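You operate a simulated robot arm through the tools that you are given. There is no shell and no other tool. Be economical: measure what you need, move in short steps, check, and stop when the job is done.

You are at the controls of a simulated robot arm. One attempt, no reset.

Task
Fetch the green cartridge and stand it on top of the black ink cartridge. Then put the pink cartridge on the green coaster. Then stack the number block marked "9" from the square table top on top of the number block that says "5". Keep to this order. Set down upright: green cartridge, pink cartridge.

It is judged by the outcome, as a careful person would: the job done as asked, and still so three seconds after it is handed in. It fails if anything else is knocked over, pushed out of place, dropped, spilled or broken.

Robot
A 7-joint arm with a two-finger parallel gripper, fixed in place. Base frame: the origin is at the foot of the arm, x ahead of it, y to its left, z up; the work surface is at about z = 0. Units: mm, degrees, N and s.
With the tool pointing down near the work surface it reaches from about 240 to 620 mm from the base axis. Its first joint turns from -66.0 to 66.0 degrees. Payload 2.6 kg.
The TCP is the grasp point between the finger pads, 30 mm short of the fingertips. In the tool frame z runs along the fingers and y along their closing line. Largest opening 94 mm; finger width 28, thickness 10; the body of the gripper, 50 by 96 mm, starts 55 mm behind the TCP.
Orientation is told as [roll, pitch, yaw] about the base's x, y, z axes, in that order, counted from this pose: with the fingers straight down and closing along the base's y, the tool's x points along the base's -x, its y along +y and its z along -z.

Tools
- The arm moves only by the tool move_arm. Its argument "increments" is a list that holds one entry, the list of rows, each a list of 7 numbers: the finger opening in mm, from 0 to 94, then the shift along the base's x, y, z in units of 20 mm (1.0 is 20 mm), then the turn, a rotation vector about the base's x, y, z in units of 4 degrees (1.0 is 4 degrees). In form: [[[fingers, x, y, z, ax, ay, az], ...]]. A call has 1 to 10 rows; each row shifts and turns the commanded pose from where the row before left it. A call with a number of a shift or a turn outside -1 to 1 is refused whole. Each row takes 0.2 s and may step no farther than 50 mm and 8.6 degrees from the row before; otherwise, or with a gripper value out of range, the whole call is refused. A pose out of reach is approached as far as the arm can. The call stops where the force on the tool passes 40 N (or 10 N more than at its start, if that is more) or the arm is blocked; 0.2 s more then pass. Each finger travels about 72 mm/s and halts on what it meets, pressing with about 24 N; the grip force reading is that of the motor and also rises with nothing between the fingers. The clock runs only during rows and for 0.2 s after the last one: add rows that do not move to give the fingers time. The reply holds the time, the measured pose of the TCP, the force on the tool along the base axes, the opening and the grip force, in the units named above and with some noise, with the torque about the TCP (base axes, N m) and any sound that the robot's microphone picked up.
- Cameras (640 x 400 px; columns grow to the right, rows downward): "scene" is fixed at [9, 418.9, 558.8]; the picture's right is [-0.94, -0.35, 0.00], its down [-0.22, 0.58, -0.78] and it looks along [0.27, -0.73, -0.62] (base axes); focal length 329 px, centre (320, 200). "wrist" rides on the gripper at [76, 14, -102] in the tool frame; the picture's right is [-0.18, 0.98, 0.00], its down [-0.75, -0.14, -0.64] and it looks along [-0.63, -0.12, 0.77] (tool axes); focal length 243 px, centre (320, 200). There is no depth. A picture from a camera that has moved, and an enlarged one, comes with that camera's place and axes in the base frame and with its lens.
- snapshot(camera): a new picture of that camera. No time passes.
- inspect(camera, box): a new picture of the part [left, top, right, bottom] of that camera's present view, enlarged. No time passes.
- hand_in(): hands the job in; it is judged then, once.

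Work in short steps. Places have to be worked out from the pictures, the camera data and where the tool is seen: move nearer, look again, correct. Check each grasp and each placing, and mend what went wrong. You have 120 turns and 76 pictures in all, those below and enlarged ones among them. Open the gripper and draw the arm clear of the work before you hand the job in, unless the task says otherwise; then end with one line.

The tools are called after "Emit:" as a command line: name --argument value ..., lists and objects as JSON in quotes. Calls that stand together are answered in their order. move_arm: Moves the arm, as the interface text tells. Its arguments: {"type":"object","properties":{"increments":{"type":"array","items":{"type":"array","items":{"type":"array","items":{"type":"number"}}}}},"required":["increments"]} The other tools are called the same way: snapshot (camera) takes a picture; inspect (camera, box) takes an enlarged picture of a part of a camera's view; hand_in () hands the job in.

At the start:

```text
time: 0.0
tool_pos: [345.1, -16.1, 251.2]
ee_rot: [0.0, 0.1, 0.0]
contact_force: [0.6, 0.2, -0.2]
wrist_torque: [0.0, 0.01, 0.0]
opening: 93.9
grip_force: 0.0
```

scene: 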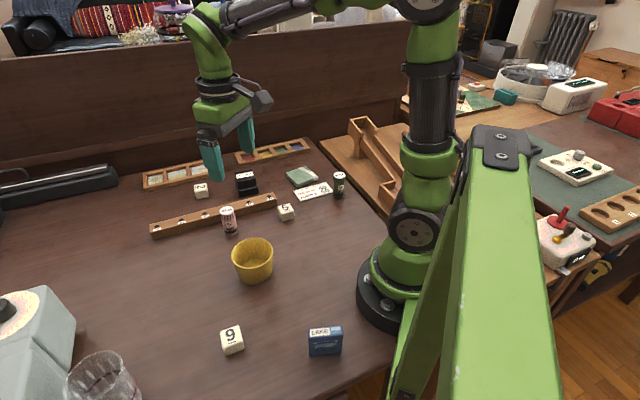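
wrist: 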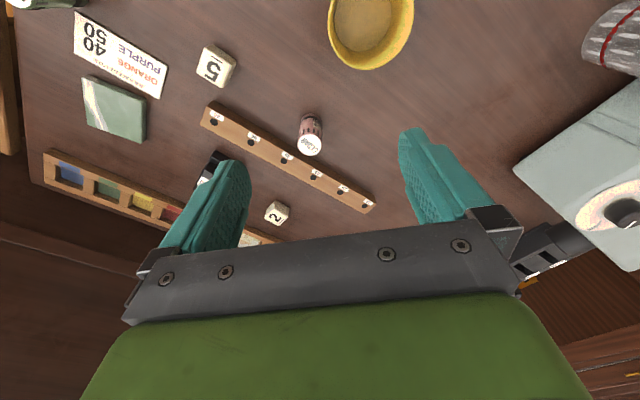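

I'll look closer at the central work area to identify the cartridges, the coaster and the blocks.

Emit:
inspect --camera "scene" --box '[130, 130, 370, 280]'

Emit:
inspect --camera "wrist" --box '[0, 0, 400, 250]'

Emit:
inspect --camera "scene" --box '[180, 230, 400, 370]'

```text
2.67 times, centred on (250, 205) of scene
camera zoom: at [9.0, 418.9, 558.8], right [-0.94, -0.35, 0.0], down [-0.22, 0.58, -0.78], along [0.27, -0.73, -0.62], focal length 878 px, centre (507, 187)
```

zoom: 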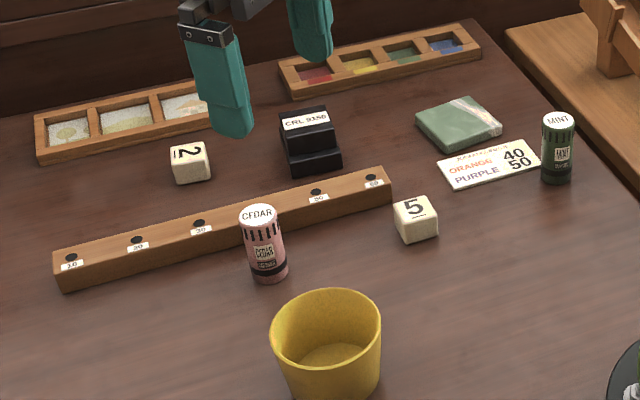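

```text
1.60 times, centred on (200, 125) of wrist
camera zoom: at [268.4, -2.4, 354.3], right [0.18, 0.98, 0.0], down [0.75, -0.14, 0.64], along [0.63, -0.12, -0.77], focal length 388 px, centre (512, 320)
```

zoom: 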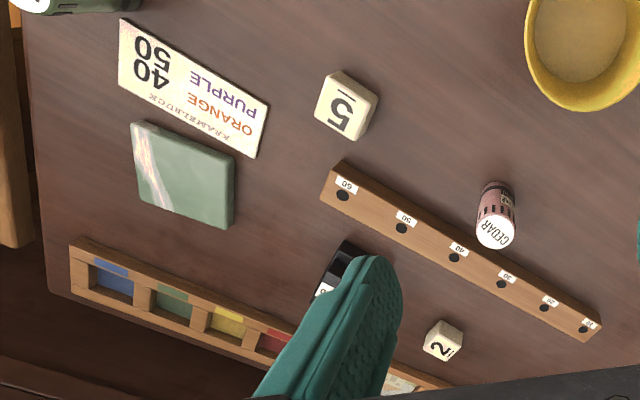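

```text
2.86 times, centred on (290, 300) of scene
camera zoom: at [9.0, 418.9, 558.8], right [-0.94, -0.35, 0.0], down [-0.22, 0.58, -0.78], along [0.27, -0.73, -0.62], focal length 941 px, centre (406, -86)
```

zoom: 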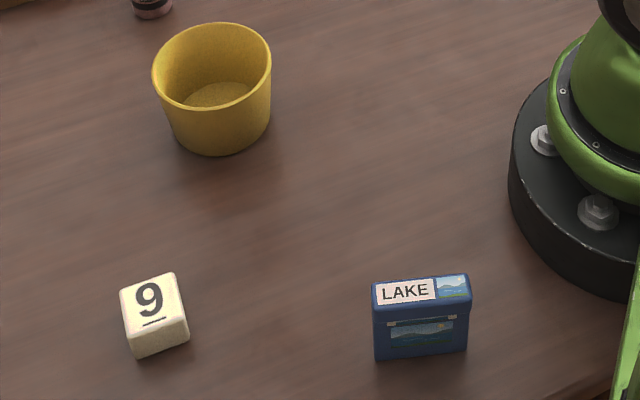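

The green cartridge is "MINT" at about (209,-270), the pink one is "CEDAR" at about (412,-46), and the black ink cartridge is at about (465,-215). The coaster is near (337,-317), "5" near (310,-144) and "9" near (254,195). I'll move high toward MINT and look again.

Emit:
move_arm --increments '[[[94, -0.6, -1, 0, 0, 0, 0], [94, -0.6, -1, 0, 0, 0, 0], [94, -0.6, -1, 0, 0, 0, 0], [94, -0.6, -1, 0, 0, 0, 0], [94, -0.6, -1, 0, 0, 0, 0], [94, -0.6, -1, 0, 0, 0, 0], [94, -0.6, -1, 0, 0, 0, 0], [94, -0.6, -1, 0, 0, 0, 0], [94, -0.6, -1, 0, 0, 0, 0], [94, -0.6, -1, 0, 0, 0, 0]]]'

Emit:
snapshot --camera "wrist"

Emit:
snapshot --camera "scene"

```text
time: 2.2
tool_pos: [225.1, -215.2, 254.5]
ee_rot: [0.0, 0.0, 0.1]
contact_force: [0.5, 0.6, 0.4]
wrist_torque: [0.01, 0.0, 0.0]
opening: 94.1
grip_force: 0.0
```

```text
70 pictures are left
camera wrist: at [148.6, -201.1, 357.1], right [0.18, 0.98, 0.0], down [0.75, -0.14, 0.64], along [0.63, -0.12, -0.77], focal length 243 px, centre (320, 200)
```

wrist: 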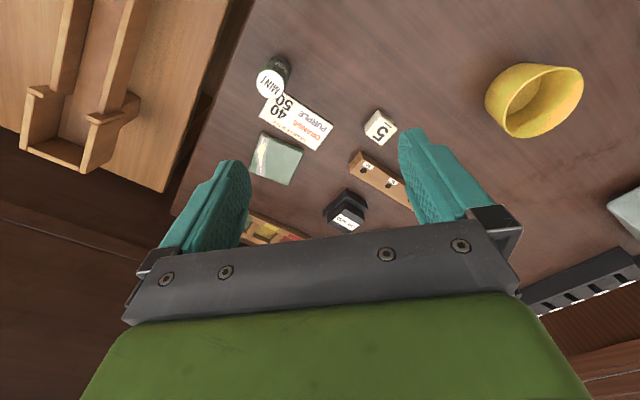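

```text
69 pictures are left
```

scene: 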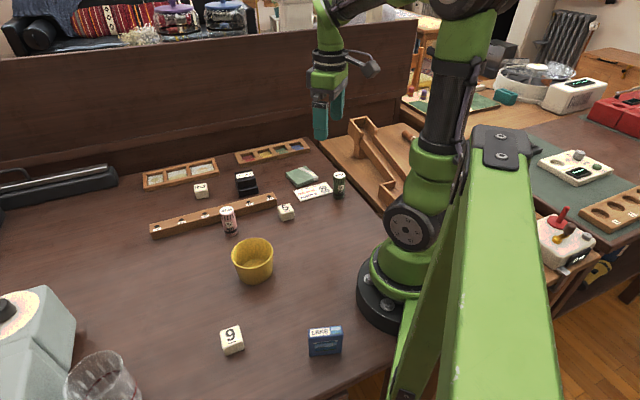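

MINT's top ray gives its centre at about (211,-268), about 65 to 70 mm tall. Nothing stands beside it along y, so I'll move above it, lower partway and check.

Emit:
move_arm --increments '[[[80, -0.2, -0.9, -0.5, 0, 0, 0], [80, -0.2, -0.9, -1, 0, 0, 0], [80, -0.3, -0.85, -1, 0, 0, 0], [80, 0, 0, -1, 0, 0, 0], [80, 0, 0, -1, 0, 0, 0], [80, 0, 0, -1, 0, 0, 0], [80, 0, 0, -0.7, 0, 0, 0]]]'

Emit:
snapshot --camera "wrist"

Emit:
inspect --camera "scene" --box '[220, 100, 400, 220]'

```text
time: 3.8
tool_pos: [211.7, -271.7, 129.0]
ee_rot: [0.0, 0.0, 0.0]
contact_force: [-0.4, -0.9, 0.3]
wrist_torque: [0.03, 0.01, -0.02]
opening: 80.1
grip_force: 0.1
```

```text
68 pictures are left
camera wrist: at [134.1, -256.2, 231.7], right [0.18, 0.98, 0.0], down [0.75, -0.14, 0.64], along [0.63, -0.12, -0.77], focal length 243 px, centre (320, 200)
```

wrist: 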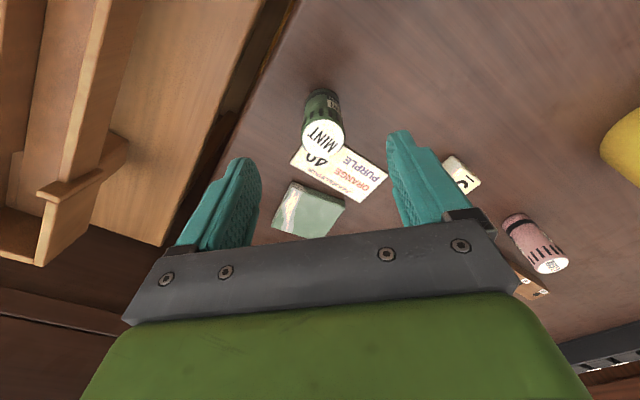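

```text
3.33 times, centred on (310, 160) of scene
camera zoom: at [9.0, 418.9, 558.8], right [-0.94, -0.35, 0.0], down [-0.22, 0.58, -0.78], along [0.27, -0.73, -0.62], focal length 1098 px, centre (353, 333)
```

zoom: 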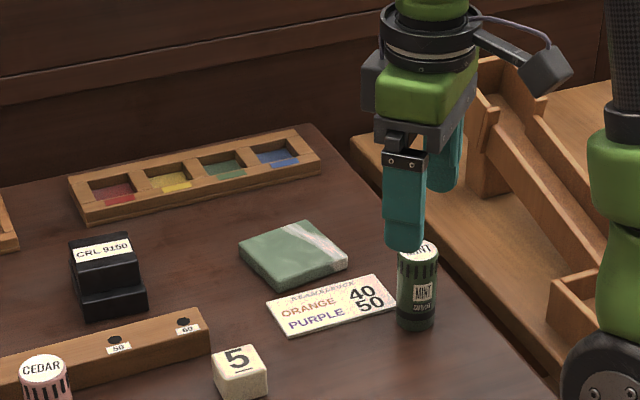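

MINT is centred at about (213,-269), about 64 tall, between the open fingers. I'll descend to the grasp height of about z 42.

Emit:
move_arm --increments '[[[80, 0.1, 0, -1, 0, 0, 0], [80, 0, 0.05, -1, 0, 0, 0], [80, 0, 0, -1, 0, 0, 0], [80, 0, 0, -0.8, 0, 0, 0], [80, 0, 0, -0.5, 0, 0, 0], [80, 0, 0, 0, 0, 0, 0]]]'

Emit:
inspect --camera "scene" --box '[220, 100, 400, 220]'

```text
time: 5.2
tool_pos: [213.1, -268.7, 42.5]
ee_rot: [0.0, -0.1, 0.0]
contact_force: [0.0, 0.0, 0.3]
wrist_torque: [-0.01, 0.0, 0.01]
opening: 79.9
grip_force: 0.1
```

```text
3.33 times, centred on (310, 160) of scene
camera zoom: at [9.0, 418.9, 558.8], right [-0.94, -0.35, 0.0], down [-0.22, 0.58, -0.78], along [0.27, -0.73, -0.62], focal length 1098 px, centre (353, 333)
```

zoom: 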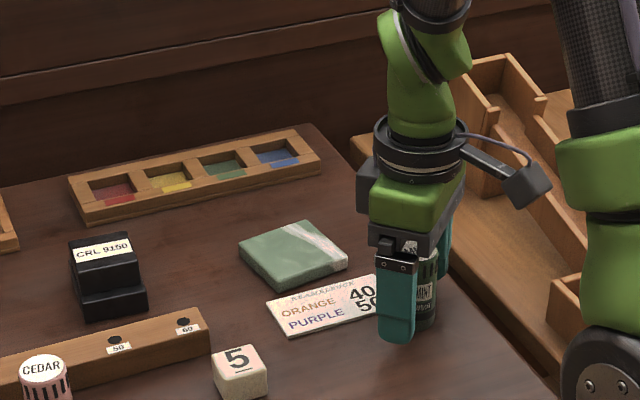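

The fingers straddle MINT, so I'll close on it.

Emit:
move_arm --increments '[[[60, 0, 0, 0, 0, 0, 0], [45, 0, 0, 0, 0, 0, 0], [35, 0, 0, 0, 0, 0, 0], [20, 0, 0, 0, 0, 0, 0], [20, 0, 0, 0, 0, 0, 0], [20, 0, 0, 0, 0, 0, 0]]]'

```text
time: 6.6
tool_pos: [215.5, -269.4, 41.9]
ee_rot: [0.0, 0.0, 0.0]
contact_force: [-1.6, 0.4, 0.7]
wrist_torque: [0.03, 0.01, -0.03]
opening: 31.1
grip_force: 24.0
```

MINT is gripped at 31 mm wide. I'll lift it and check.

Emit:
move_arm --increments '[[[20, 0, 0, 0.5, 0, 0, 0], [20, 0, 0, 1, 0, 0, 0], [20, 0, 0, 1, 0, 0, 0], [20, 0, 0, 1, 0, 0, 0], [20, 0, 0, 1, 0, 0, 0], [20, 0, 0, 1, 0, 0, 0], [20, 0, 0, 1, 0, 0, 0]]]'

Emit:
inspect --camera "scene" --box '[220, 100, 400, 220]'

Emit:
inspect --camera "scene" --box '[215, 150, 287, 210]'

```text
time: 8.2
tool_pos: [214.0, -269.9, 171.2]
ee_rot: [0.0, 0.0, 0.1]
contact_force: [0.2, 0.2, -0.6]
wrist_torque: [-0.01, 0.05, -0.01]
opening: 30.8
grip_force: 23.5
```

```text
3.33 times, centred on (310, 160) of scene
camera zoom: at [9.0, 418.9, 558.8], right [-0.94, -0.35, 0.0], down [-0.22, 0.58, -0.78], along [0.27, -0.73, -0.62], focal length 1098 px, centre (353, 333)
```

zoom: 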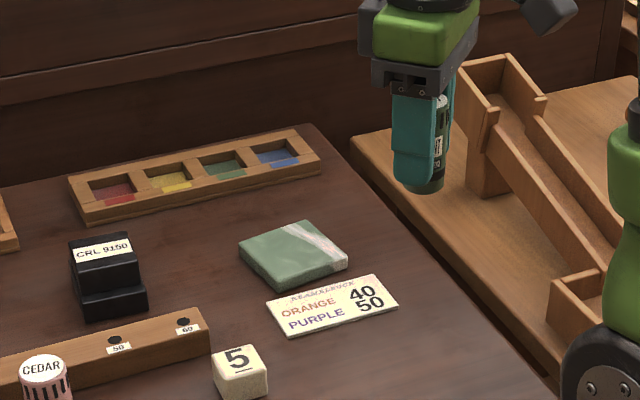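

```text
6.67 times, centred on (251, 180) of scene
camera zoom: at [9.0, 418.9, 558.8], right [-0.94, -0.35, 0.0], down [-0.22, 0.58, -0.78], along [0.27, -0.73, -0.62], focal length 2196 px, centre (780, 333)
```

zoom: 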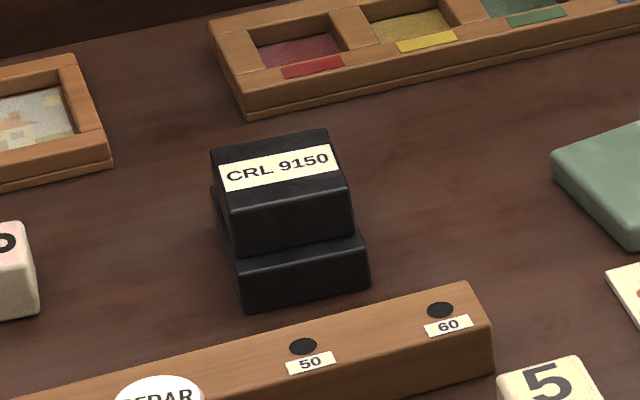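

MINT is held upright with its bottom about 42 mm below the TCP. The black cartridge's top is flat, about 47×44, near (465,-212) with z about 48. I'll move part of the way and look with the wrist camera.

Emit:
move_arm --increments '[[[20, 1, 0.35, 0, 0, 0, 0], [20, 1, 0.35, 0, 0, 0, 0], [20, 1, 0.35, 0, 0, 0, 0], [20, 1, 0.35, 0, 0, 0, 0], [20, 1, 0.35, 0, 0, 0, 0], [20, 1, 0.35, 0, 0, 0, 0], [20, 1, 0.35, 0, 0, 0, 0], [20, 1, 0.35, 0, 0, 0, 0], [20, 0, 0, 0, 0, 0, 0]]]'

Emit:
snapshot --camera "wrist"

```text
time: 10.2
tool_pos: [371.2, -214.5, 171.0]
ee_rot: [0.0, 0.0, 0.0]
contact_force: [-0.3, 0.0, -0.2]
wrist_torque: [-0.04, -0.02, 0.01]
opening: 31.2
grip_force: 23.6
```

```text
63 pictures are left
camera wrist: at [294.7, -199.1, 273.5], right [0.18, 0.98, 0.0], down [0.75, -0.14, 0.64], along [0.63, -0.12, -0.77], focal length 243 px, centre (320, 200)
```

wrist: 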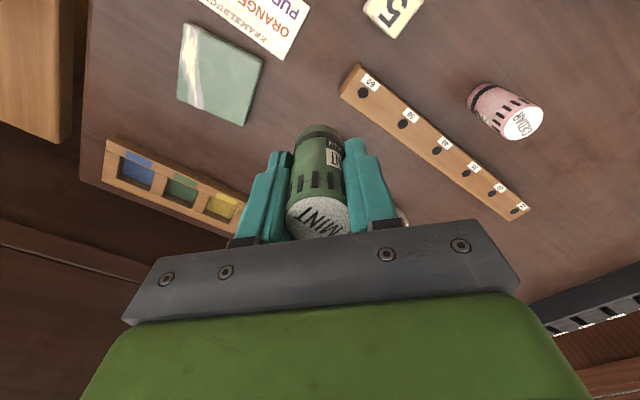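

MINT blocks the view ahead, so I'll sidestep toward +y and forward to see the black cartridge beside the left finger.

Emit:
move_arm --increments '[[[20, 0.6, 0.9, 0, 0, 0, 0], [20, 0.6, 0.9, 0, 0, 0, 0], [20, 0.6, 0.9, 0, 0, 0, 0], [20, 0.6, 0.9, 0, 0, 0, 0], [20, 0.6, 0.9, 0, 0, 0, 0], [20, 0, 0, 0, 0, 0, 0]]]'

Emit:
inspect --camera "wrist" --box '[160, 80, 352, 200]'

```text
time: 11.6
tool_pos: [433.3, -121.4, 170.3]
ee_rot: [-0.1, 0.0, 0.0]
contact_force: [0.0, -0.1, -0.9]
wrist_torque: [0.0, 0.01, -0.04]
opening: 31.2
grip_force: 24.5
```

```text
3.33 times, centred on (256, 140) of wrist
camera zoom: at [356.8, -107.7, 274.2], right [0.18, 0.98, 0.0], down [0.75, -0.14, 0.64], along [0.63, -0.12, -0.77], focal length 809 px, centre (533, 400)
```

zoom: 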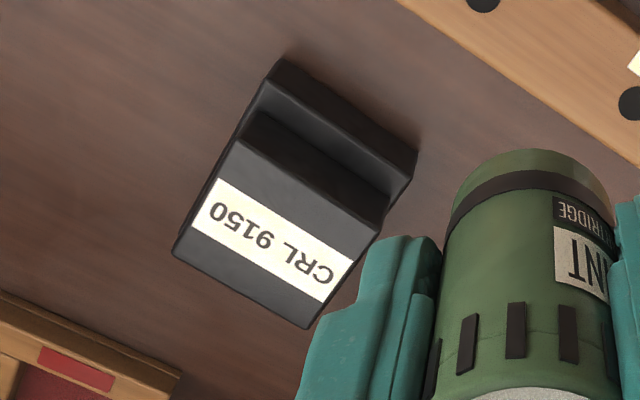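

Both cameras agree: the top face is centred at (461,-207) and at z about 52. I'll move above it and lower to about 14 mm clear.

Emit:
move_arm --increments '[[[20, 0.35, -0.85, 0, 0, 0, 0], [20, 0.35, -0.85, 0, 0, 0, 0], [20, 0.35, -0.85, 0, 0, 0, 0], [20, 0.35, -0.85, 0, 0, 0, 0], [20, 0, -0.9, 0, 0, 0, 0], [20, 0, 0, -1, 0, 0, 0], [20, 0, 0, -1, 0, 0, 0], [20, 0, 0, -1, 0, 0, 0], [20, 0, 0, 0, 0, 0, 0]]]'

Emit:
inspect --camera "scene" --box '[200, 120, 320, 200]'

Emit:
inspect --camera "wrist" --box '[224, 80, 416, 200]'

```text
time: 13.6
tool_pos: [462.1, -209.7, 111.1]
ee_rot: [-0.1, 0.0, -0.1]
contact_force: [0.3, 0.4, -1.0]
wrist_torque: [0.01, 0.02, 0.01]
opening: 31.3
grip_force: 24.4
```

```text
5.00 times, centred on (260, 160) of scene
camera zoom: at [9.0, 418.9, 558.8], right [-0.94, -0.35, 0.0], down [-0.22, 0.58, -0.78], along [0.27, -0.73, -0.62], focal length 1647 px, centre (620, 400)
```

zoom: 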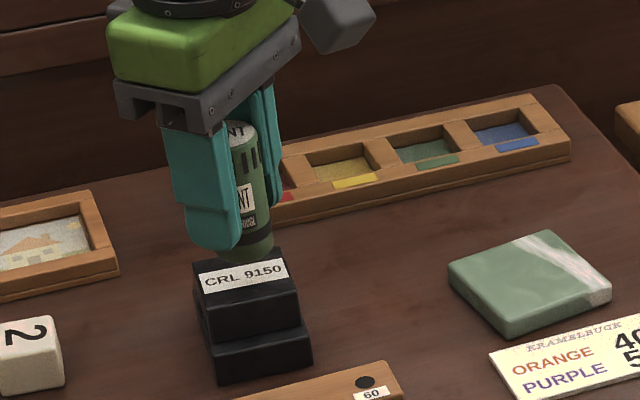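

```text
3.33 times, centred on (320, 140) of wrist
camera zoom: at [385.4, -194.3, 213.5], right [0.18, 0.98, 0.0], down [0.75, -0.14, 0.64], along [0.63, -0.12, -0.77], focal length 809 px, centre (320, 400)
```

zoom: 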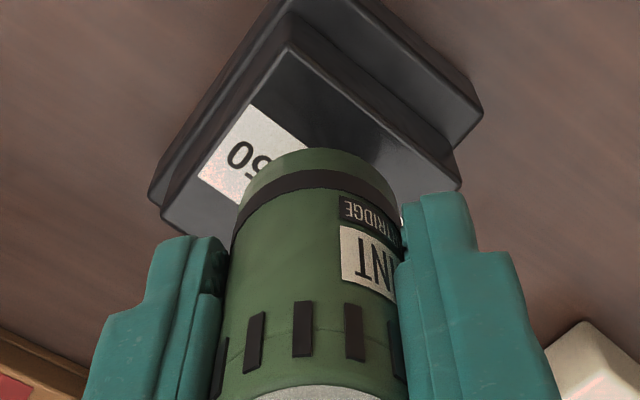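

Mint is centred over the top face at about (460,-208), with about 17 mm to go. I'll lower slowly until contact.

Emit:
move_arm --increments '[[[20, 0, 0.05, -0.4, 0, 0, 0], [20, 0, 0, -0.25, 0, 0, 0], [20, 0, 0, -0.1, 0, 0, 0], [20, 0, 0, -0.05, 0, 0, 0], [20, 0, 0, 0, 0, 0, 0]]]'

Emit:
inspect --camera "scene" --box '[220, 140, 280, 200]'

```text
time: 14.8
tool_pos: [460.9, -208.0, 95.1]
ee_rot: [0.1, 0.1, 0.0]
contact_force: [0.9, -0.1, -0.3]
wrist_torque: [-0.01, 0.0, -0.04]
opening: 30.7
grip_force: 23.9
```

```text
6.67 times, centred on (250, 170) of scene
camera zoom: at [9.0, 418.9, 558.8], right [-0.94, -0.35, 0.0], down [-0.22, 0.58, -0.78], along [0.27, -0.73, -0.62], focal length 2196 px, centre (787, 400)
```

zoom: 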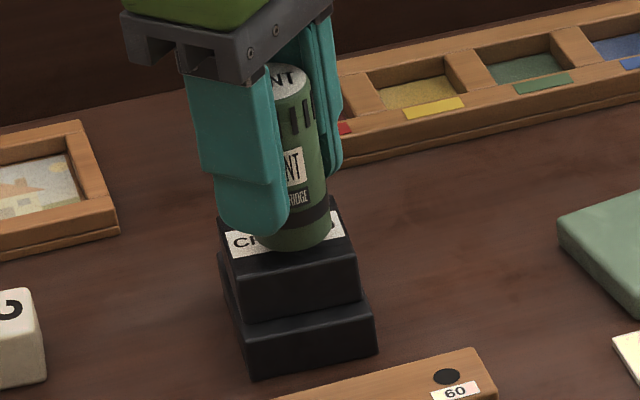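

No contact yet, so I'll lower in 1 mm steps.

Emit:
move_arm --increments '[[[20, 0, 0, -0.05, 0, 0, 0], [20, 0, 0, -0.05, 0, 0, 0], [20, 0, 0, 0, 0, 0, 0]]]'

```text
time: 15.6
tool_pos: [461.4, -207.5, 93.4]
ee_rot: [0.0, 0.0, -0.1]
contact_force: [0.3, -0.5, -1.3]
wrist_torque: [-0.03, -0.02, 0.02]
opening: 31.0
grip_force: 23.6
```

Emit:
move_arm --increments '[[[20, 0, 0, -0.05, 0, 0, 0], [20, 0, 0, 0, 0, 0, 0]]]'

```text
time: 16.2
tool_pos: [461.3, -207.5, 92.0]
ee_rot: [0.0, 0.1, -0.1]
contact_force: [0.2, -0.2, -1.4]
wrist_torque: [-0.01, 0.0, -0.02]
opening: 30.9
grip_force: 23.9
```

Still no clear contact. I'll continue in 1 mm steps.

Emit:
move_arm --increments '[[[20, 0, 0, -0.05, 0, 0, 0], [20, 0, 0, 0, 0, 0, 0]]]'

Emit:
inspect --camera "wrist" --box '[256, 100, 384, 180]'

```text
time: 16.8
tool_pos: [461.5, -208.1, 90.9]
ee_rot: [0.0, 0.0, 0.0]
contact_force: [-0.9, -1.3, -0.8]
wrist_torque: [0.01, -0.01, -0.02]
opening: 31.1
grip_force: 23.7
```

```text
5.00 times, centred on (320, 140) of wrist
camera zoom: at [384.4, -193.0, 194.1], right [0.18, 0.98, 0.0], down [0.75, -0.14, 0.64], along [0.63, -0.12, -0.77], focal length 1213 px, centre (320, 500)
```

zoom: 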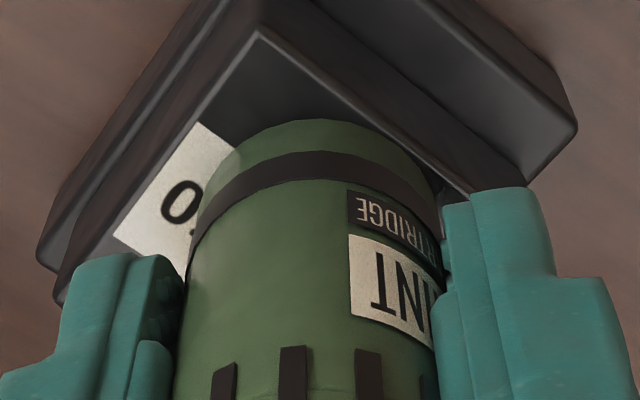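

The margins look fine on all sides. I'll keep lowering until the force shows contact.

Emit:
move_arm --increments '[[[20, 0, 0, -0.05, 0, 0, 0], [20, 0, 0, 0, 0, 0, 0]]]'

```text
time: 17.4
tool_pos: [461.4, -207.6, 90.3]
ee_rot: [0.0, -0.1, 0.0]
contact_force: [-0.1, 0.5, 2.0]
wrist_torque: [0.06, 0.0, -0.01]
opening: 31.3
grip_force: 24.3
```

Emit:
move_arm --increments '[[[20, 0, 0, -0.03, 0, 0, 0], [20, 0, 0, 0, 0, 0, 0]]]'

```text
time: 18.0
tool_pos: [461.1, -207.6, 90.3]
ee_rot: [0.0, -0.1, 0.0]
contact_force: [0.3, 1.2, 4.3]
wrist_torque: [0.04, 0.0, -0.03]
opening: 31.0
grip_force: 23.7
```

Contact: the force rises and z has stalled at 90.3. I'll open the fingers gradually; they're above the block.

Emit:
move_arm --increments '[[[34, 0, 0, 0, 0, 0, 0], [42, 0, 0, 0, 0, 0, 0], [54, 0, 0, 0, 0, 0, 0], [66, 0, 0, 0, 0, 0, 0], [66, 0, 0, 0, 0, 0, 0]]]'

Emit:
inspect --camera "scene" --box '[220, 140, 280, 200]'

```text
time: 19.2
tool_pos: [460.8, -208.0, 88.9]
ee_rot: [0.0, 0.0, 0.0]
contact_force: [0.5, 0.0, 0.2]
wrist_torque: [0.0, 0.0, -0.01]
opening: 66.0
grip_force: 0.1
```

```text
6.67 times, centred on (250, 170) of scene
camera zoom: at [9.0, 418.9, 558.8], right [-0.94, -0.35, 0.0], down [-0.22, 0.58, -0.78], along [0.27, -0.73, -0.62], focal length 2196 px, centre (787, 400)
```

zoom: 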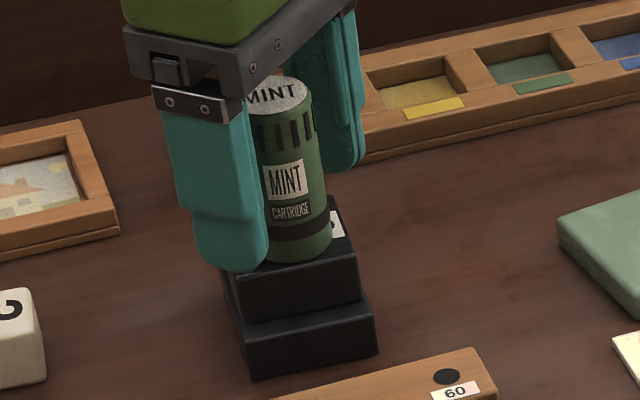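

MINT stands upright on the black cartridge. I'll rise straight up well clear, then head toward CEDAR.

Emit:
move_arm --increments '[[[66, 0, 0, 0.5, 0, 0, 0], [66, 0, 0, 1, 0, 0, 0], [66, 0, 0, 1, 0, 0, 0], [66, 0, 0, 1, 0, 0, 0], [66, 0, 0, 1, 0, 0, 0], [66, -0.5, 0.7, 0.5, 0, 0, 0], [80, -1, 1, 0, 0, 0, 0], [80, -1, 1, 0, 0, 0, 0], [80, -1, 1, 0, 0, 0, 0], [80, 0, 0, 0, 0, 0, 0]]]'

Emit:
snapshot --camera "wrist"

Emit:
inspect --camera "scene" --box '[180, 130, 330, 250]'

```text
time: 21.4
tool_pos: [387.9, -131.4, 188.5]
ee_rot: [0.0, 0.0, 0.1]
contact_force: [0.3, 0.4, 0.2]
wrist_torque: [0.02, 0.04, 0.04]
opening: 80.0
grip_force: 0.1
```

```text
56 pictures are left
camera wrist: at [311.9, -116.4, 291.5], right [0.18, 0.98, 0.0], down [0.75, -0.14, 0.64], along [0.63, -0.12, -0.77], focal length 243 px, centre (320, 200)
```

wrist: 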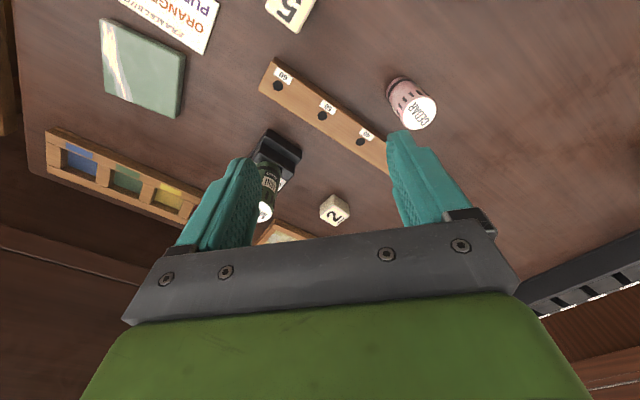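

```text
3.33 times, centred on (255, 190) of scene
camera zoom: at [9.0, 418.9, 558.8], right [-0.94, -0.35, 0.0], down [-0.22, 0.58, -0.78], along [0.27, -0.73, -0.62], focal length 1098 px, centre (537, 233)
```

zoom: 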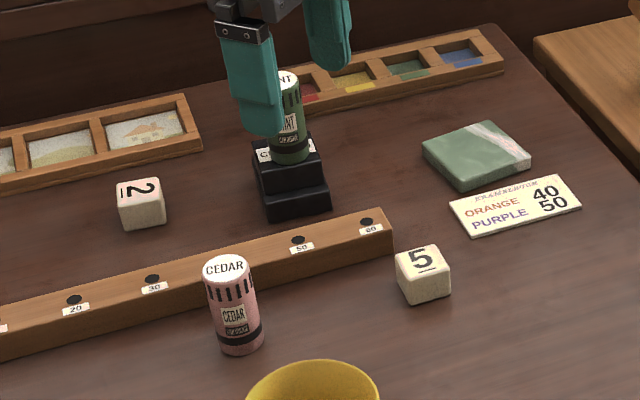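

CEDAR is around (410,-46). I'll hover above it for a more accurate look; the rail lies about 40 mm to its -y side, so I'll use a modest opening.

Emit:
move_arm --increments '[[[60, 0.25, 0.9, 0, 0, 0, 0], [60, 0.25, 0.9, 0, 0, 0, 0], [60, 0.25, 0.9, 0, 0, 0, 0], [60, 0.25, 0.9, 0, 0, 0, 0], [60, 0, 0.65, -1, 0, 0, 0], [60, 0, 0, -1, 0, 0, 0], [60, 0, 0, 0, 0, 0, 0]]]'

Emit:
snapshot --camera "wrist"

Emit:
inspect --camera "scene" --box '[160, 130, 310, 250]'

```text
time: 23.0
tool_pos: [409.9, -47.0, 148.3]
ee_rot: [-0.1, 0.0, 0.0]
contact_force: [-0.8, -0.1, 0.0]
wrist_torque: [-0.03, 0.02, -0.03]
opening: 60.1
grip_force: 0.0
```

```text
54 pictures are left
camera wrist: at [333.1, -33.0, 251.5], right [0.18, 0.98, 0.0], down [0.75, -0.14, 0.64], along [0.63, -0.12, -0.77], focal length 243 px, centre (320, 200)
```

wrist: 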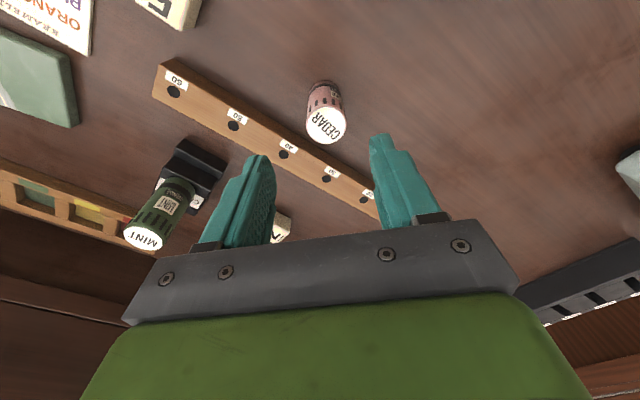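

```text
3.33 times, centred on (235, 190) of scene
camera zoom: at [9.0, 418.9, 558.8], right [-0.94, -0.35, 0.0], down [-0.22, 0.58, -0.78], along [0.27, -0.73, -0.62], focal length 1098 px, centre (603, 233)
```

zoom: 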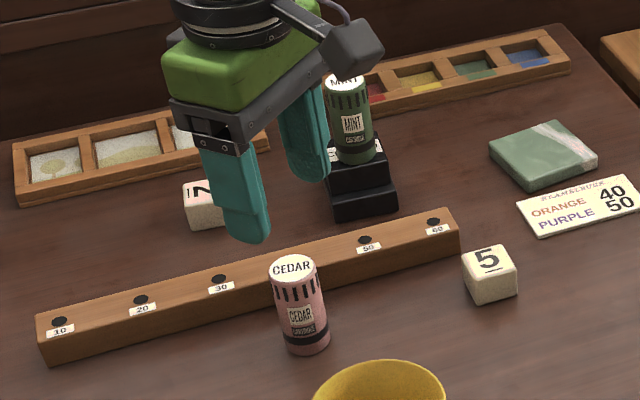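

CEDAR's centre is about (409,-44), about 66 tall. I'll narrow the opening to 50 mm to clear the rail and descend to z about 49.

Emit:
move_arm --increments '[[[50, 0, 0.18, -0.5, 0, 0, 0], [50, 0, 0, -0.8, 0, 0, 0], [50, 0, 0, -0.7, 0, 0, 0], [50, 0, 0, 0, 0, 0, 0]]]'

Emit:
snapshot --camera "wrist"

```text
time: 24.0
tool_pos: [412.2, -45.7, 110.3]
ee_rot: [0.0, 0.0, 0.0]
contact_force: [-0.4, -0.6, 0.4]
wrist_torque: [0.01, 0.04, -0.03]
opening: 49.8
grip_force: 0.1
```

```text
52 pictures are left
camera wrist: at [335.0, -31.6, 213.4], right [0.18, 0.98, 0.0], down [0.75, -0.14, 0.64], along [0.63, -0.12, -0.77], focal length 243 px, centre (320, 200)
```

wrist: 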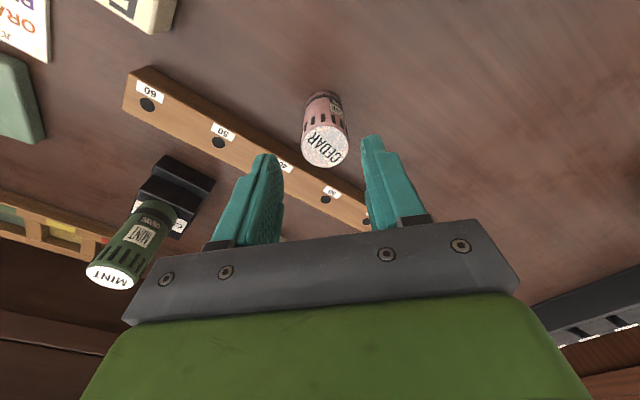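

CEDAR is at about (410,-43), so I'll shift y by +2.5 mm and finish the descent.

Emit:
move_arm --increments '[[[50, 0, 0.13, 0, 0, 0, 0], [50, 0, 0, -0.8, 0, 0, 0], [50, 0, 0, -0.8, 0, 0, 0], [50, 0, 0, -0.8, 0, 0, 0], [50, 0, 0, -0.6, 0, 0, 0], [50, 0, 0, 0, 0, 0, 0]]]'

Emit:
snapshot --camera "wrist"

```text
time: 25.4
tool_pos: [409.3, -42.0, 48.8]
ee_rot: [0.0, 0.0, 0.0]
contact_force: [-0.1, 0.1, -0.1]
wrist_torque: [0.02, -0.01, -0.02]
opening: 49.8
grip_force: 0.0
```

```text
51 pictures are left
camera wrist: at [332.9, -28.8, 152.3], right [0.18, 0.98, 0.0], down [0.75, -0.14, 0.64], along [0.63, -0.12, -0.77], focal length 243 px, centre (320, 200)
```

wrist: 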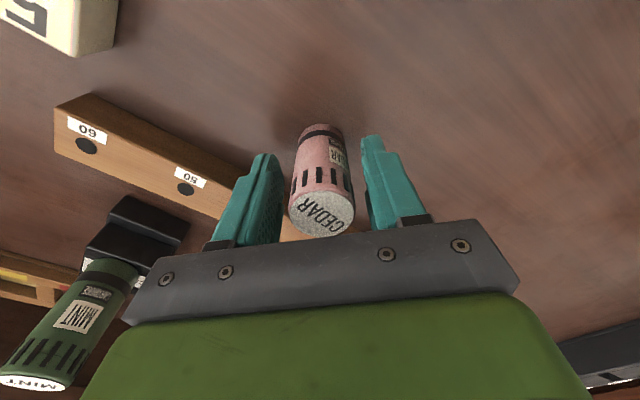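

CEDAR is between the fingers, so I'll close.

Emit:
move_arm --increments '[[[40, 0, 0, 0, 0, 0, 0], [33, 0, 0, 0, 0, 0, 0], [20, 0, 0, 0, 0, 0, 0], [20, 0, 0, 0, 0, 0, 0], [20, 0, 0, 0, 0, 0, 0]]]'

```text
time: 26.6
tool_pos: [410.4, -43.4, 49.0]
ee_rot: [-0.1, 0.0, 0.1]
contact_force: [-0.8, 0.5, -1.4]
wrist_torque: [0.03, -0.01, -0.02]
opening: 30.9
grip_force: 23.7
```

Gripped at 30.9 mm. I'll lift, then travel toward the coaster at a safe height.

Emit:
move_arm --increments '[[[20, 0, 0, 0.5, 0, 0, 0], [20, 0, 0, 1, 0, 0, 0], [20, 0, 0, 1, 0, 0, 0], [20, 0, 0, 1, 0, 0, 0], [20, 0, 0, 1, 0, 0, 0], [20, 0, 0, 1, 0, 0, 0], [20, -0.4, 0, 0.6, 0, 0, 0], [20, -0.6, -0.5, 0, 0, 0, 0], [20, -0.6, -1, 0, 0, 0, 0], [20, -0.6, -1, 0, 0, 0, 0]]]'

Emit:
move_arm --increments '[[[20, -0.2, -1, 0, 0, 0, 0], [20, -0.2, -1, 0, 0, 0, 0], [20, -0.2, -1, 0, 0, 0, 0], [20, 0, -1, 0, 0, 0, 0], [20, 0, -1, 0, 0, 0, 0], [20, 0, -1, 0, 0, 0, 0], [20, 0, -0.8, 0, 0, 0, 0], [20, 0, 0, 0, 0, 0, 0]]]'

Emit:
snapshot --camera "wrist"

Emit:
snapshot --camera "scene"

```text
time: 28.8
tool_pos: [367.7, -93.9, 171.2]
ee_rot: [0.1, 0.1, 0.0]
contact_force: [-0.1, -0.6, 0.0]
wrist_torque: [-0.01, 0.02, 0.0]
opening: 30.9
grip_force: 24.5
```

```text
time: 30.6
tool_pos: [356.4, -229.1, 171.2]
ee_rot: [0.1, 0.0, -0.1]
contact_force: [0.0, 0.1, -1.1]
wrist_torque: [0.01, -0.04, 0.03]
opening: 30.9
grip_force: 24.2
```

```text
50 pictures are left
camera wrist: at [279.5, -214.1, 273.4], right [0.18, 0.98, 0.0], down [0.75, -0.14, 0.64], along [0.63, -0.12, -0.77], focal length 243 px, centre (320, 200)
```

wrist: 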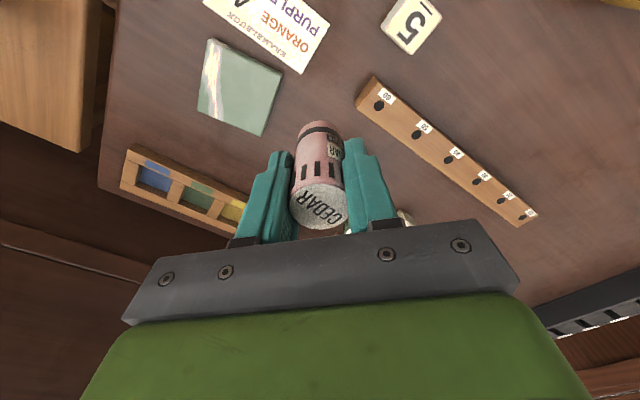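

```text
49 pictures are left
```

scene: 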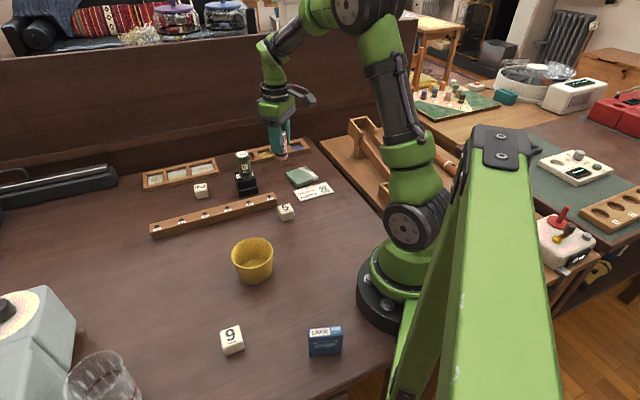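

The coaster centre is at about (337,-309). I'll move above it and lower to leave about 30 mm.

Emit:
move_arm --increments '[[[20, -0.25, -1, 0, 0, 0, 0], [20, -0.25, -1, 0, 0, 0, 0], [20, -0.25, -1, 0, 0, 0, 0], [20, -0.2, -1, 0, 0, 0, 0], [20, 0, 0, -1, 0, 0, 0], [20, 0, 0, -1, 0, 0, 0], [20, 0, 0, -1, 0, 0, 0], [20, 0, 0, -1, 0, 0, 0], [20, 0, 0, 0, 0, 0, 0]]]'

Emit:
snapshot --camera "wrist"

Emit:
inspect --camera "scene" --box '[250, 110, 370, 200]'

```text
time: 32.6
tool_pos: [335.3, -306.6, 90.9]
ee_rot: [0.0, 0.1, 0.1]
contact_force: [0.5, -0.3, -0.6]
wrist_torque: [-0.01, -0.01, 0.01]
opening: 30.8
grip_force: 24.1
```

```text
48 pictures are left
camera wrist: at [257.8, -292.1, 194.4], right [0.18, 0.98, 0.0], down [0.75, -0.14, 0.64], along [0.63, -0.12, -0.77], focal length 243 px, centre (320, 200)
```

wrist: 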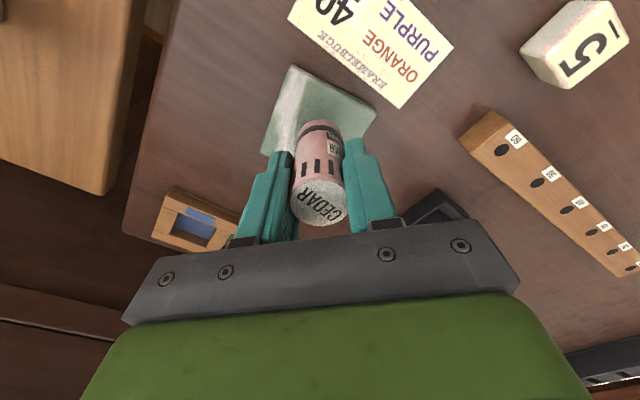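

```text
4.44 times, centred on (310, 155) of scene
camera zoom: at [9.0, 418.9, 558.8], right [-0.94, -0.35, 0.0], down [-0.22, 0.58, -0.78], along [0.27, -0.73, -0.62], focal length 1464 px, centre (364, 400)
```

zoom: 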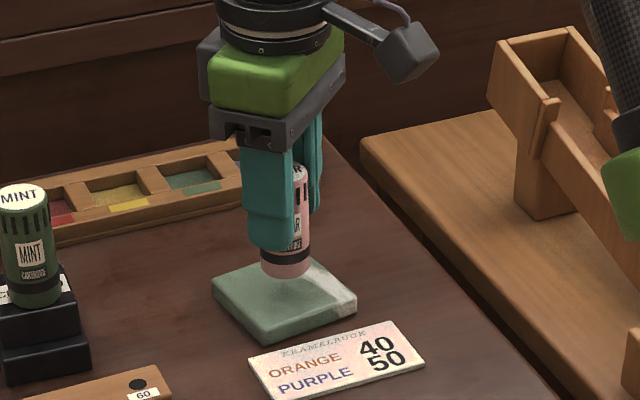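

The coaster centre works out at (336,-308) and CEDAR is over it. I'll lower to near contact.

Emit:
move_arm --increments '[[[20, 0.05, -0.05, -0.6, 0, 0, 0], [20, 0, 0, -0.4, 0, 0, 0], [20, 0, 0, -0.2, 0, 0, 0], [20, 0, 0, 0, 0, 0, 0]]]'

Emit:
inspect --camera "scene" --box '[270, 130, 350, 190]'

```text
time: 33.6
tool_pos: [337.5, -310.4, 68.8]
ee_rot: [-0.2, -0.2, 0.1]
contact_force: [2.8, 1.4, 15.0]
wrist_torque: [0.31, -0.26, 0.02]
opening: 30.8
grip_force: 24.3
```

```text
6.67 times, centred on (310, 160) of scene
camera zoom: at [9.0, 419.0, 558.8], right [-0.94, -0.35, 0.0], down [-0.22, 0.58, -0.78], along [0.27, -0.73, -0.62], focal length 2196 px, centre (387, 467)
```

zoom: 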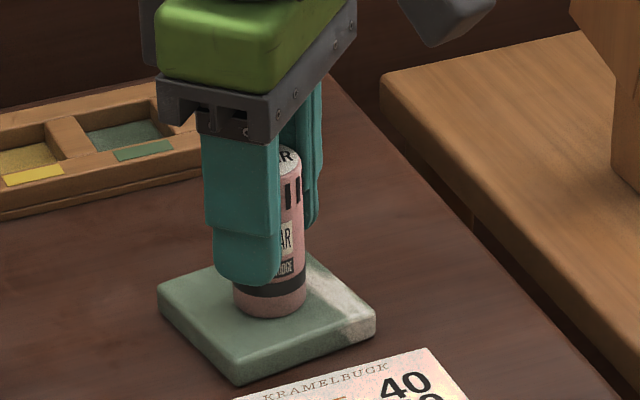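

Contact at 15 N with z about 69, so the coaster is thicker than I judged. I'll ease up slightly and check the force.

Emit:
move_arm --increments '[[[20, 0, 0, 0.06, 0, 0, 0], [20, 0, 0, 0, 0, 0, 0]]]'

```text
time: 34.2
tool_pos: [334.0, -309.0, 65.9]
ee_rot: [0.0, 0.1, 0.1]
contact_force: [0.0, -1.6, 4.5]
wrist_torque: [-0.1, -0.07, -0.02]
opening: 30.9
grip_force: 24.2
```

The force has dropped to about 4.5 N, still in light contact. Releasing gently.

Emit:
move_arm --increments '[[[34, 0, 0, 0, 0, 0, 0], [42, 0, 0, 0, 0, 0, 0], [52, 0, 0, 0, 0, 0, 0], [60, 0, 0, 0, 0, 0, 0], [60, 0, 0, 0, 0, 0, 0]]]'

Emit:
inspect --camera "scene" --box '[270, 130, 350, 190]'

```text
time: 35.4
tool_pos: [335.6, -307.6, 67.4]
ee_rot: [0.0, 0.0, 0.0]
contact_force: [0.7, 0.4, 0.1]
wrist_torque: [-0.01, -0.01, 0.0]
opening: 59.6
grip_force: 0.1
```

```text
6.67 times, centred on (310, 160) of scene
camera zoom: at [9.0, 418.9, 558.8], right [-0.94, -0.35, 0.0], down [-0.22, 0.58, -0.78], along [0.27, -0.73, -0.62], focal length 2196 px, centre (387, 467)
```

zoom: 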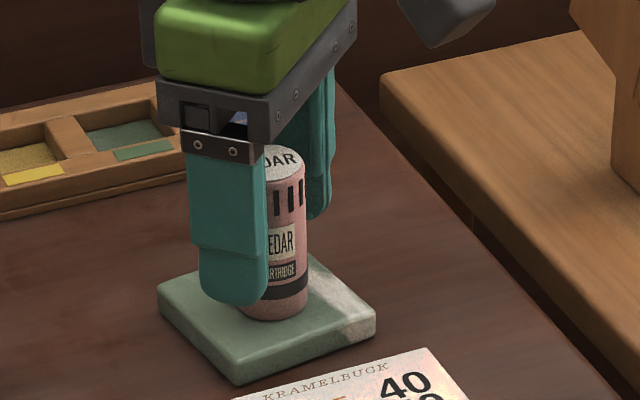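

CEDAR stands upright on the coaster. I'll rise straight up, then move toward the "5" block to measure it on the way.

Emit:
move_arm --increments '[[[60, 0, 0, 0.5, 0, 0, 0], [60, 0, 0, 1, 0, 0, 0], [60, 0, 0, 1, 0, 0, 0], [60, 0, 0, 1, 0, 0, 0], [60, 0, 0, 1, 0, 0, 0], [60, 0, 0, 1, 0, 0, 0], [60, -0.5, 1, 0, 0, 0, 0], [60, -0.5, 1, 0, 0, 0, 0], [60, -0.5, 1, 0, 0, 0, 0], [60, 0, 1, 0, 0, 0, 0]]]'

Emit:
move_arm --increments '[[[60, 0, 1, 0, 0, 0, 0], [60, 0, 1, 0, 0, 0, 0], [60, 0, 1, 0, 0, 0, 0], [60, 0, 0.8, 0, 0, 0, 0], [60, 0, 0, 0, 0, 0, 0]]]'

Emit:
snapshot --camera "wrist"

Emit:
inspect --camera "scene" --box '[210, 130, 370, 230]'

```text
time: 37.6
tool_pos: [307.1, -228.1, 181.0]
ee_rot: [0.1, -0.1, 0.0]
contact_force: [-0.1, 0.1, 0.3]
wrist_torque: [0.02, -0.02, 0.02]
opening: 60.1
grip_force: 0.0
```

```text
time: 38.8
tool_pos: [306.6, -153.0, 178.3]
ee_rot: [-0.1, 0.1, 0.0]
contact_force: [-0.4, 1.0, 0.4]
wrist_torque: [0.0, -0.01, 0.02]
opening: 60.0
grip_force: 0.0
```

```text
44 pictures are left
camera wrist: at [231.0, -139.2, 282.2], right [0.18, 0.98, 0.0], down [0.75, -0.14, 0.64], along [0.63, -0.12, -0.77], focal length 243 px, centre (320, 200)
```

wrist: 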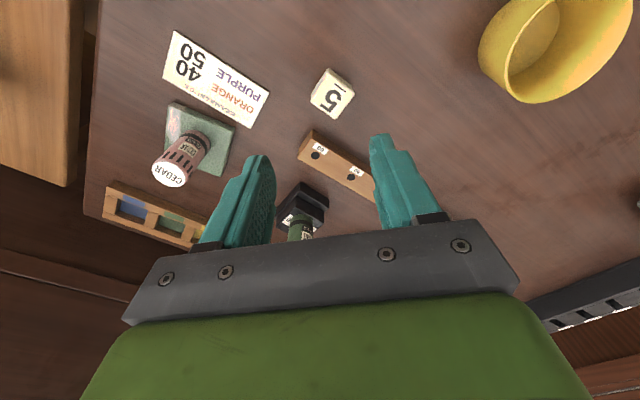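

```text
4.00 times, centred on (290, 180) of scene
camera zoom: at [9.0, 418.9, 558.8], right [-0.94, -0.35, 0.0], down [-0.22, 0.58, -0.78], along [0.27, -0.73, -0.62], focal length 1317 px, centre (440, 280)
```

zoom: 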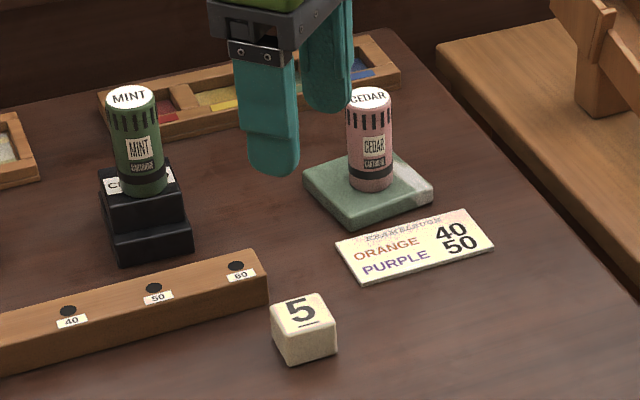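

Both cartridges are standing well. I'll zoom the wrist view on the "5" block to get its corners.

Emit:
inspect --camera "wrist" --box '[296, 60, 376, 120]'

```text
6.67 times, centred on (336, 90) of wrist
camera zoom: at [231.0, -139.2, 282.2], right [0.18, 0.98, 0.0], down [0.75, -0.14, 0.64], along [0.63, -0.12, -0.77], focal length 1618 px, centre (213, 933)
```

zoom: 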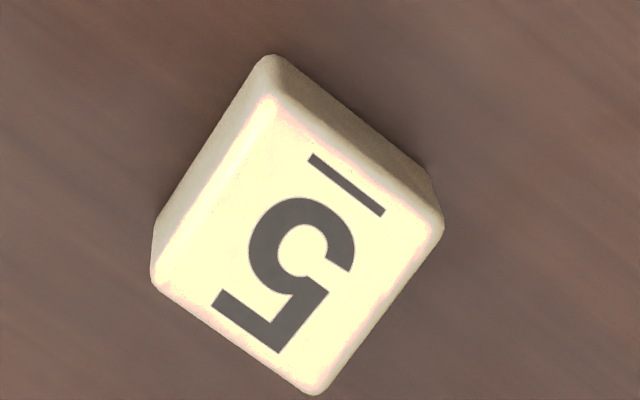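

"5" is a roughly 30 mm cube centred at about (309,-141.5), turned 45°. Next I'll travel at height to the "9" block.

Emit:
move_arm --increments '[[[60, -0.2, 1, 0, 0, 0, 0], [60, -0.2, 1, 0, 0, 0, 0], [60, -0.2, 1, 0, 0, 0, 0], [60, -0.2, 1, 0, 0, 0, 0], [60, -0.2, 1, 0, 0, 0, 0], [60, -0.2, 1, 0, 0, 0, 0], [60, -0.2, 1, 0, 0, 0, 0], [60, -0.2, 1, 0, 0, 0, 0], [60, -0.2, 1, 0, 0, 0, 0], [60, -0.2, 1, 0, 0, 0, 0]]]'

Emit:
move_arm --increments '[[[60, -0.1, 1, 0, 0, 0, 0], [60, -0.1, 1, 0, 0, 0, 0], [60, -0.1, 1, 0, 0, 0, 0], [60, -0.1, 1, 0, 0, 0, 0], [60, -0.1, 1, 0, 0, 0, 0], [60, -0.1, 1, 0, 0, 0, 0], [60, 0, 1, 0, 0, 0, 0], [60, 0, 0, 0, 0, 0, 0]]]'

Emit:
snapshot --camera "wrist"

Emit:
snapshot --camera "scene"

```text
time: 41.0
tool_pos: [266.4, 47.5, 179.6]
ee_rot: [0.0, 0.0, 0.0]
contact_force: [0.2, 0.3, -0.1]
wrist_torque: [0.01, 0.02, 0.01]
opening: 60.0
grip_force: 0.0
```

```text
time: 42.8
tool_pos: [255.9, 186.1, 180.7]
ee_rot: [0.0, 0.0, 0.0]
contact_force: [0.9, -0.1, 0.4]
wrist_torque: [0.0, -0.04, -0.03]
opening: 59.8
grip_force: 0.1
```

```text
41 pictures are left
camera wrist: at [178.6, 200.5, 282.2], right [0.18, 0.98, 0.0], down [0.75, -0.14, 0.64], along [0.63, -0.12, -0.77], focal length 243 px, centre (320, 200)
```

wrist: 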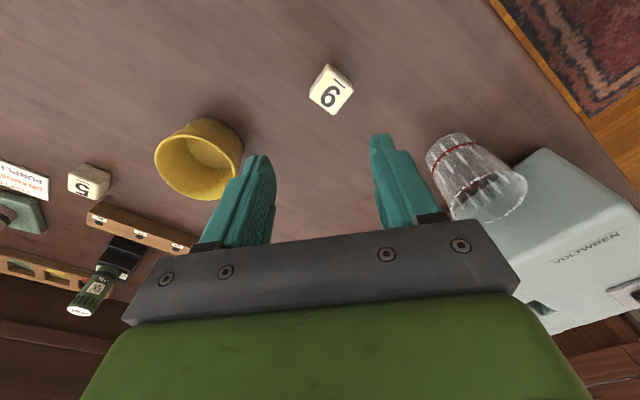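

```text
40 pictures are left
```

scene: 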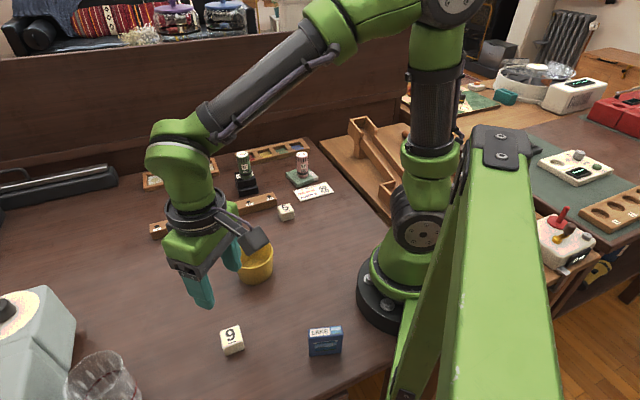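

Emit:
inspect --camera "wrist" --box '[290, 60, 370, 120]'

```text
6.67 times, centred on (330, 90) of wrist
camera zoom: at [178.6, 200.5, 282.2], right [0.18, 0.98, 0.0], down [0.75, -0.14, 0.64], along [0.63, -0.12, -0.77], focal length 1618 px, centre (253, 933)
```

zoom: 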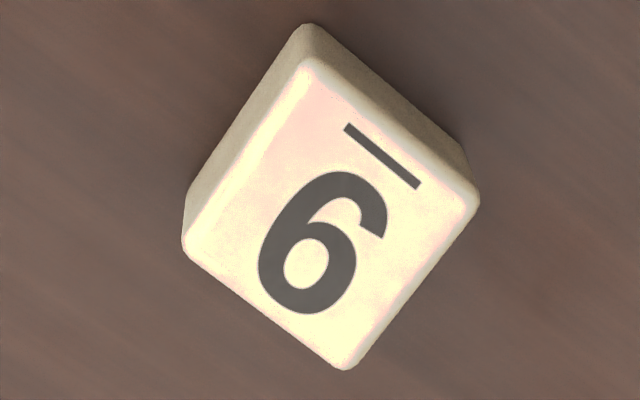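

"9" is a roughly 30 mm cube centred at (252,198) with its edges at about 42.5°, almost parallel to "5". I'll turn the tool +42.5° in yaw above it.

Emit:
move_arm --increments '[[[60, -0.17, 0.57, 0, 0, 0, 1], [60, 0, 0, 0, 0, 0, 1], [60, 0, 0, 0, 0, 0, 1], [60, 0, 0, 0, 0, 0, 1], [60, 0, 0, 0, 0, 0, 1], [60, 0, 0, 0, 0, 0, 1], [60, 0, 0, 0, 0, 0, 1], [60, 0, 0, 0, 0, 0, 1], [60, 0, 0, 0, 0, 0, 1], [60, 0, 0, 0, 0, 0, 1]]]'

Emit:
move_arm --increments '[[[60, 0, 0, -1, 0, 0, 0.62], [60, 0, 0, -1, 0, 0, 0], [60, 0, 0, -1, 0, 0, 0], [60, 0, 0, -1, 0, 0, 0], [60, 0, 0, 0, 0, 0, 0]]]'

Emit:
snapshot --camera "wrist"

```text
time: 45.0
tool_pos: [251.5, 198.9, 178.6]
ee_rot: [0.0, 0.1, 40.1]
contact_force: [-0.3, -0.2, 0.0]
wrist_torque: [-0.02, -0.01, 0.0]
opening: 60.2
grip_force: 0.1
```

```text
time: 46.2
tool_pos: [252.6, 198.9, 98.6]
ee_rot: [-0.1, -0.1, 42.5]
contact_force: [0.5, 0.1, 0.1]
wrist_torque: [0.0, 0.01, 0.02]
opening: 59.8
grip_force: 0.0
```

```text
38 pictures are left
camera wrist: at [186.5, 158.1, 200.9], right [-0.53, 0.85, 0.0], down [0.65, 0.41, 0.64], along [0.55, 0.34, -0.77], focal length 243 px, centre (320, 200)
```

wrist: 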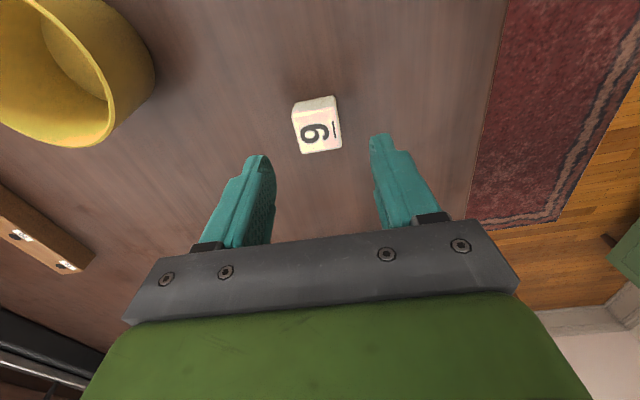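

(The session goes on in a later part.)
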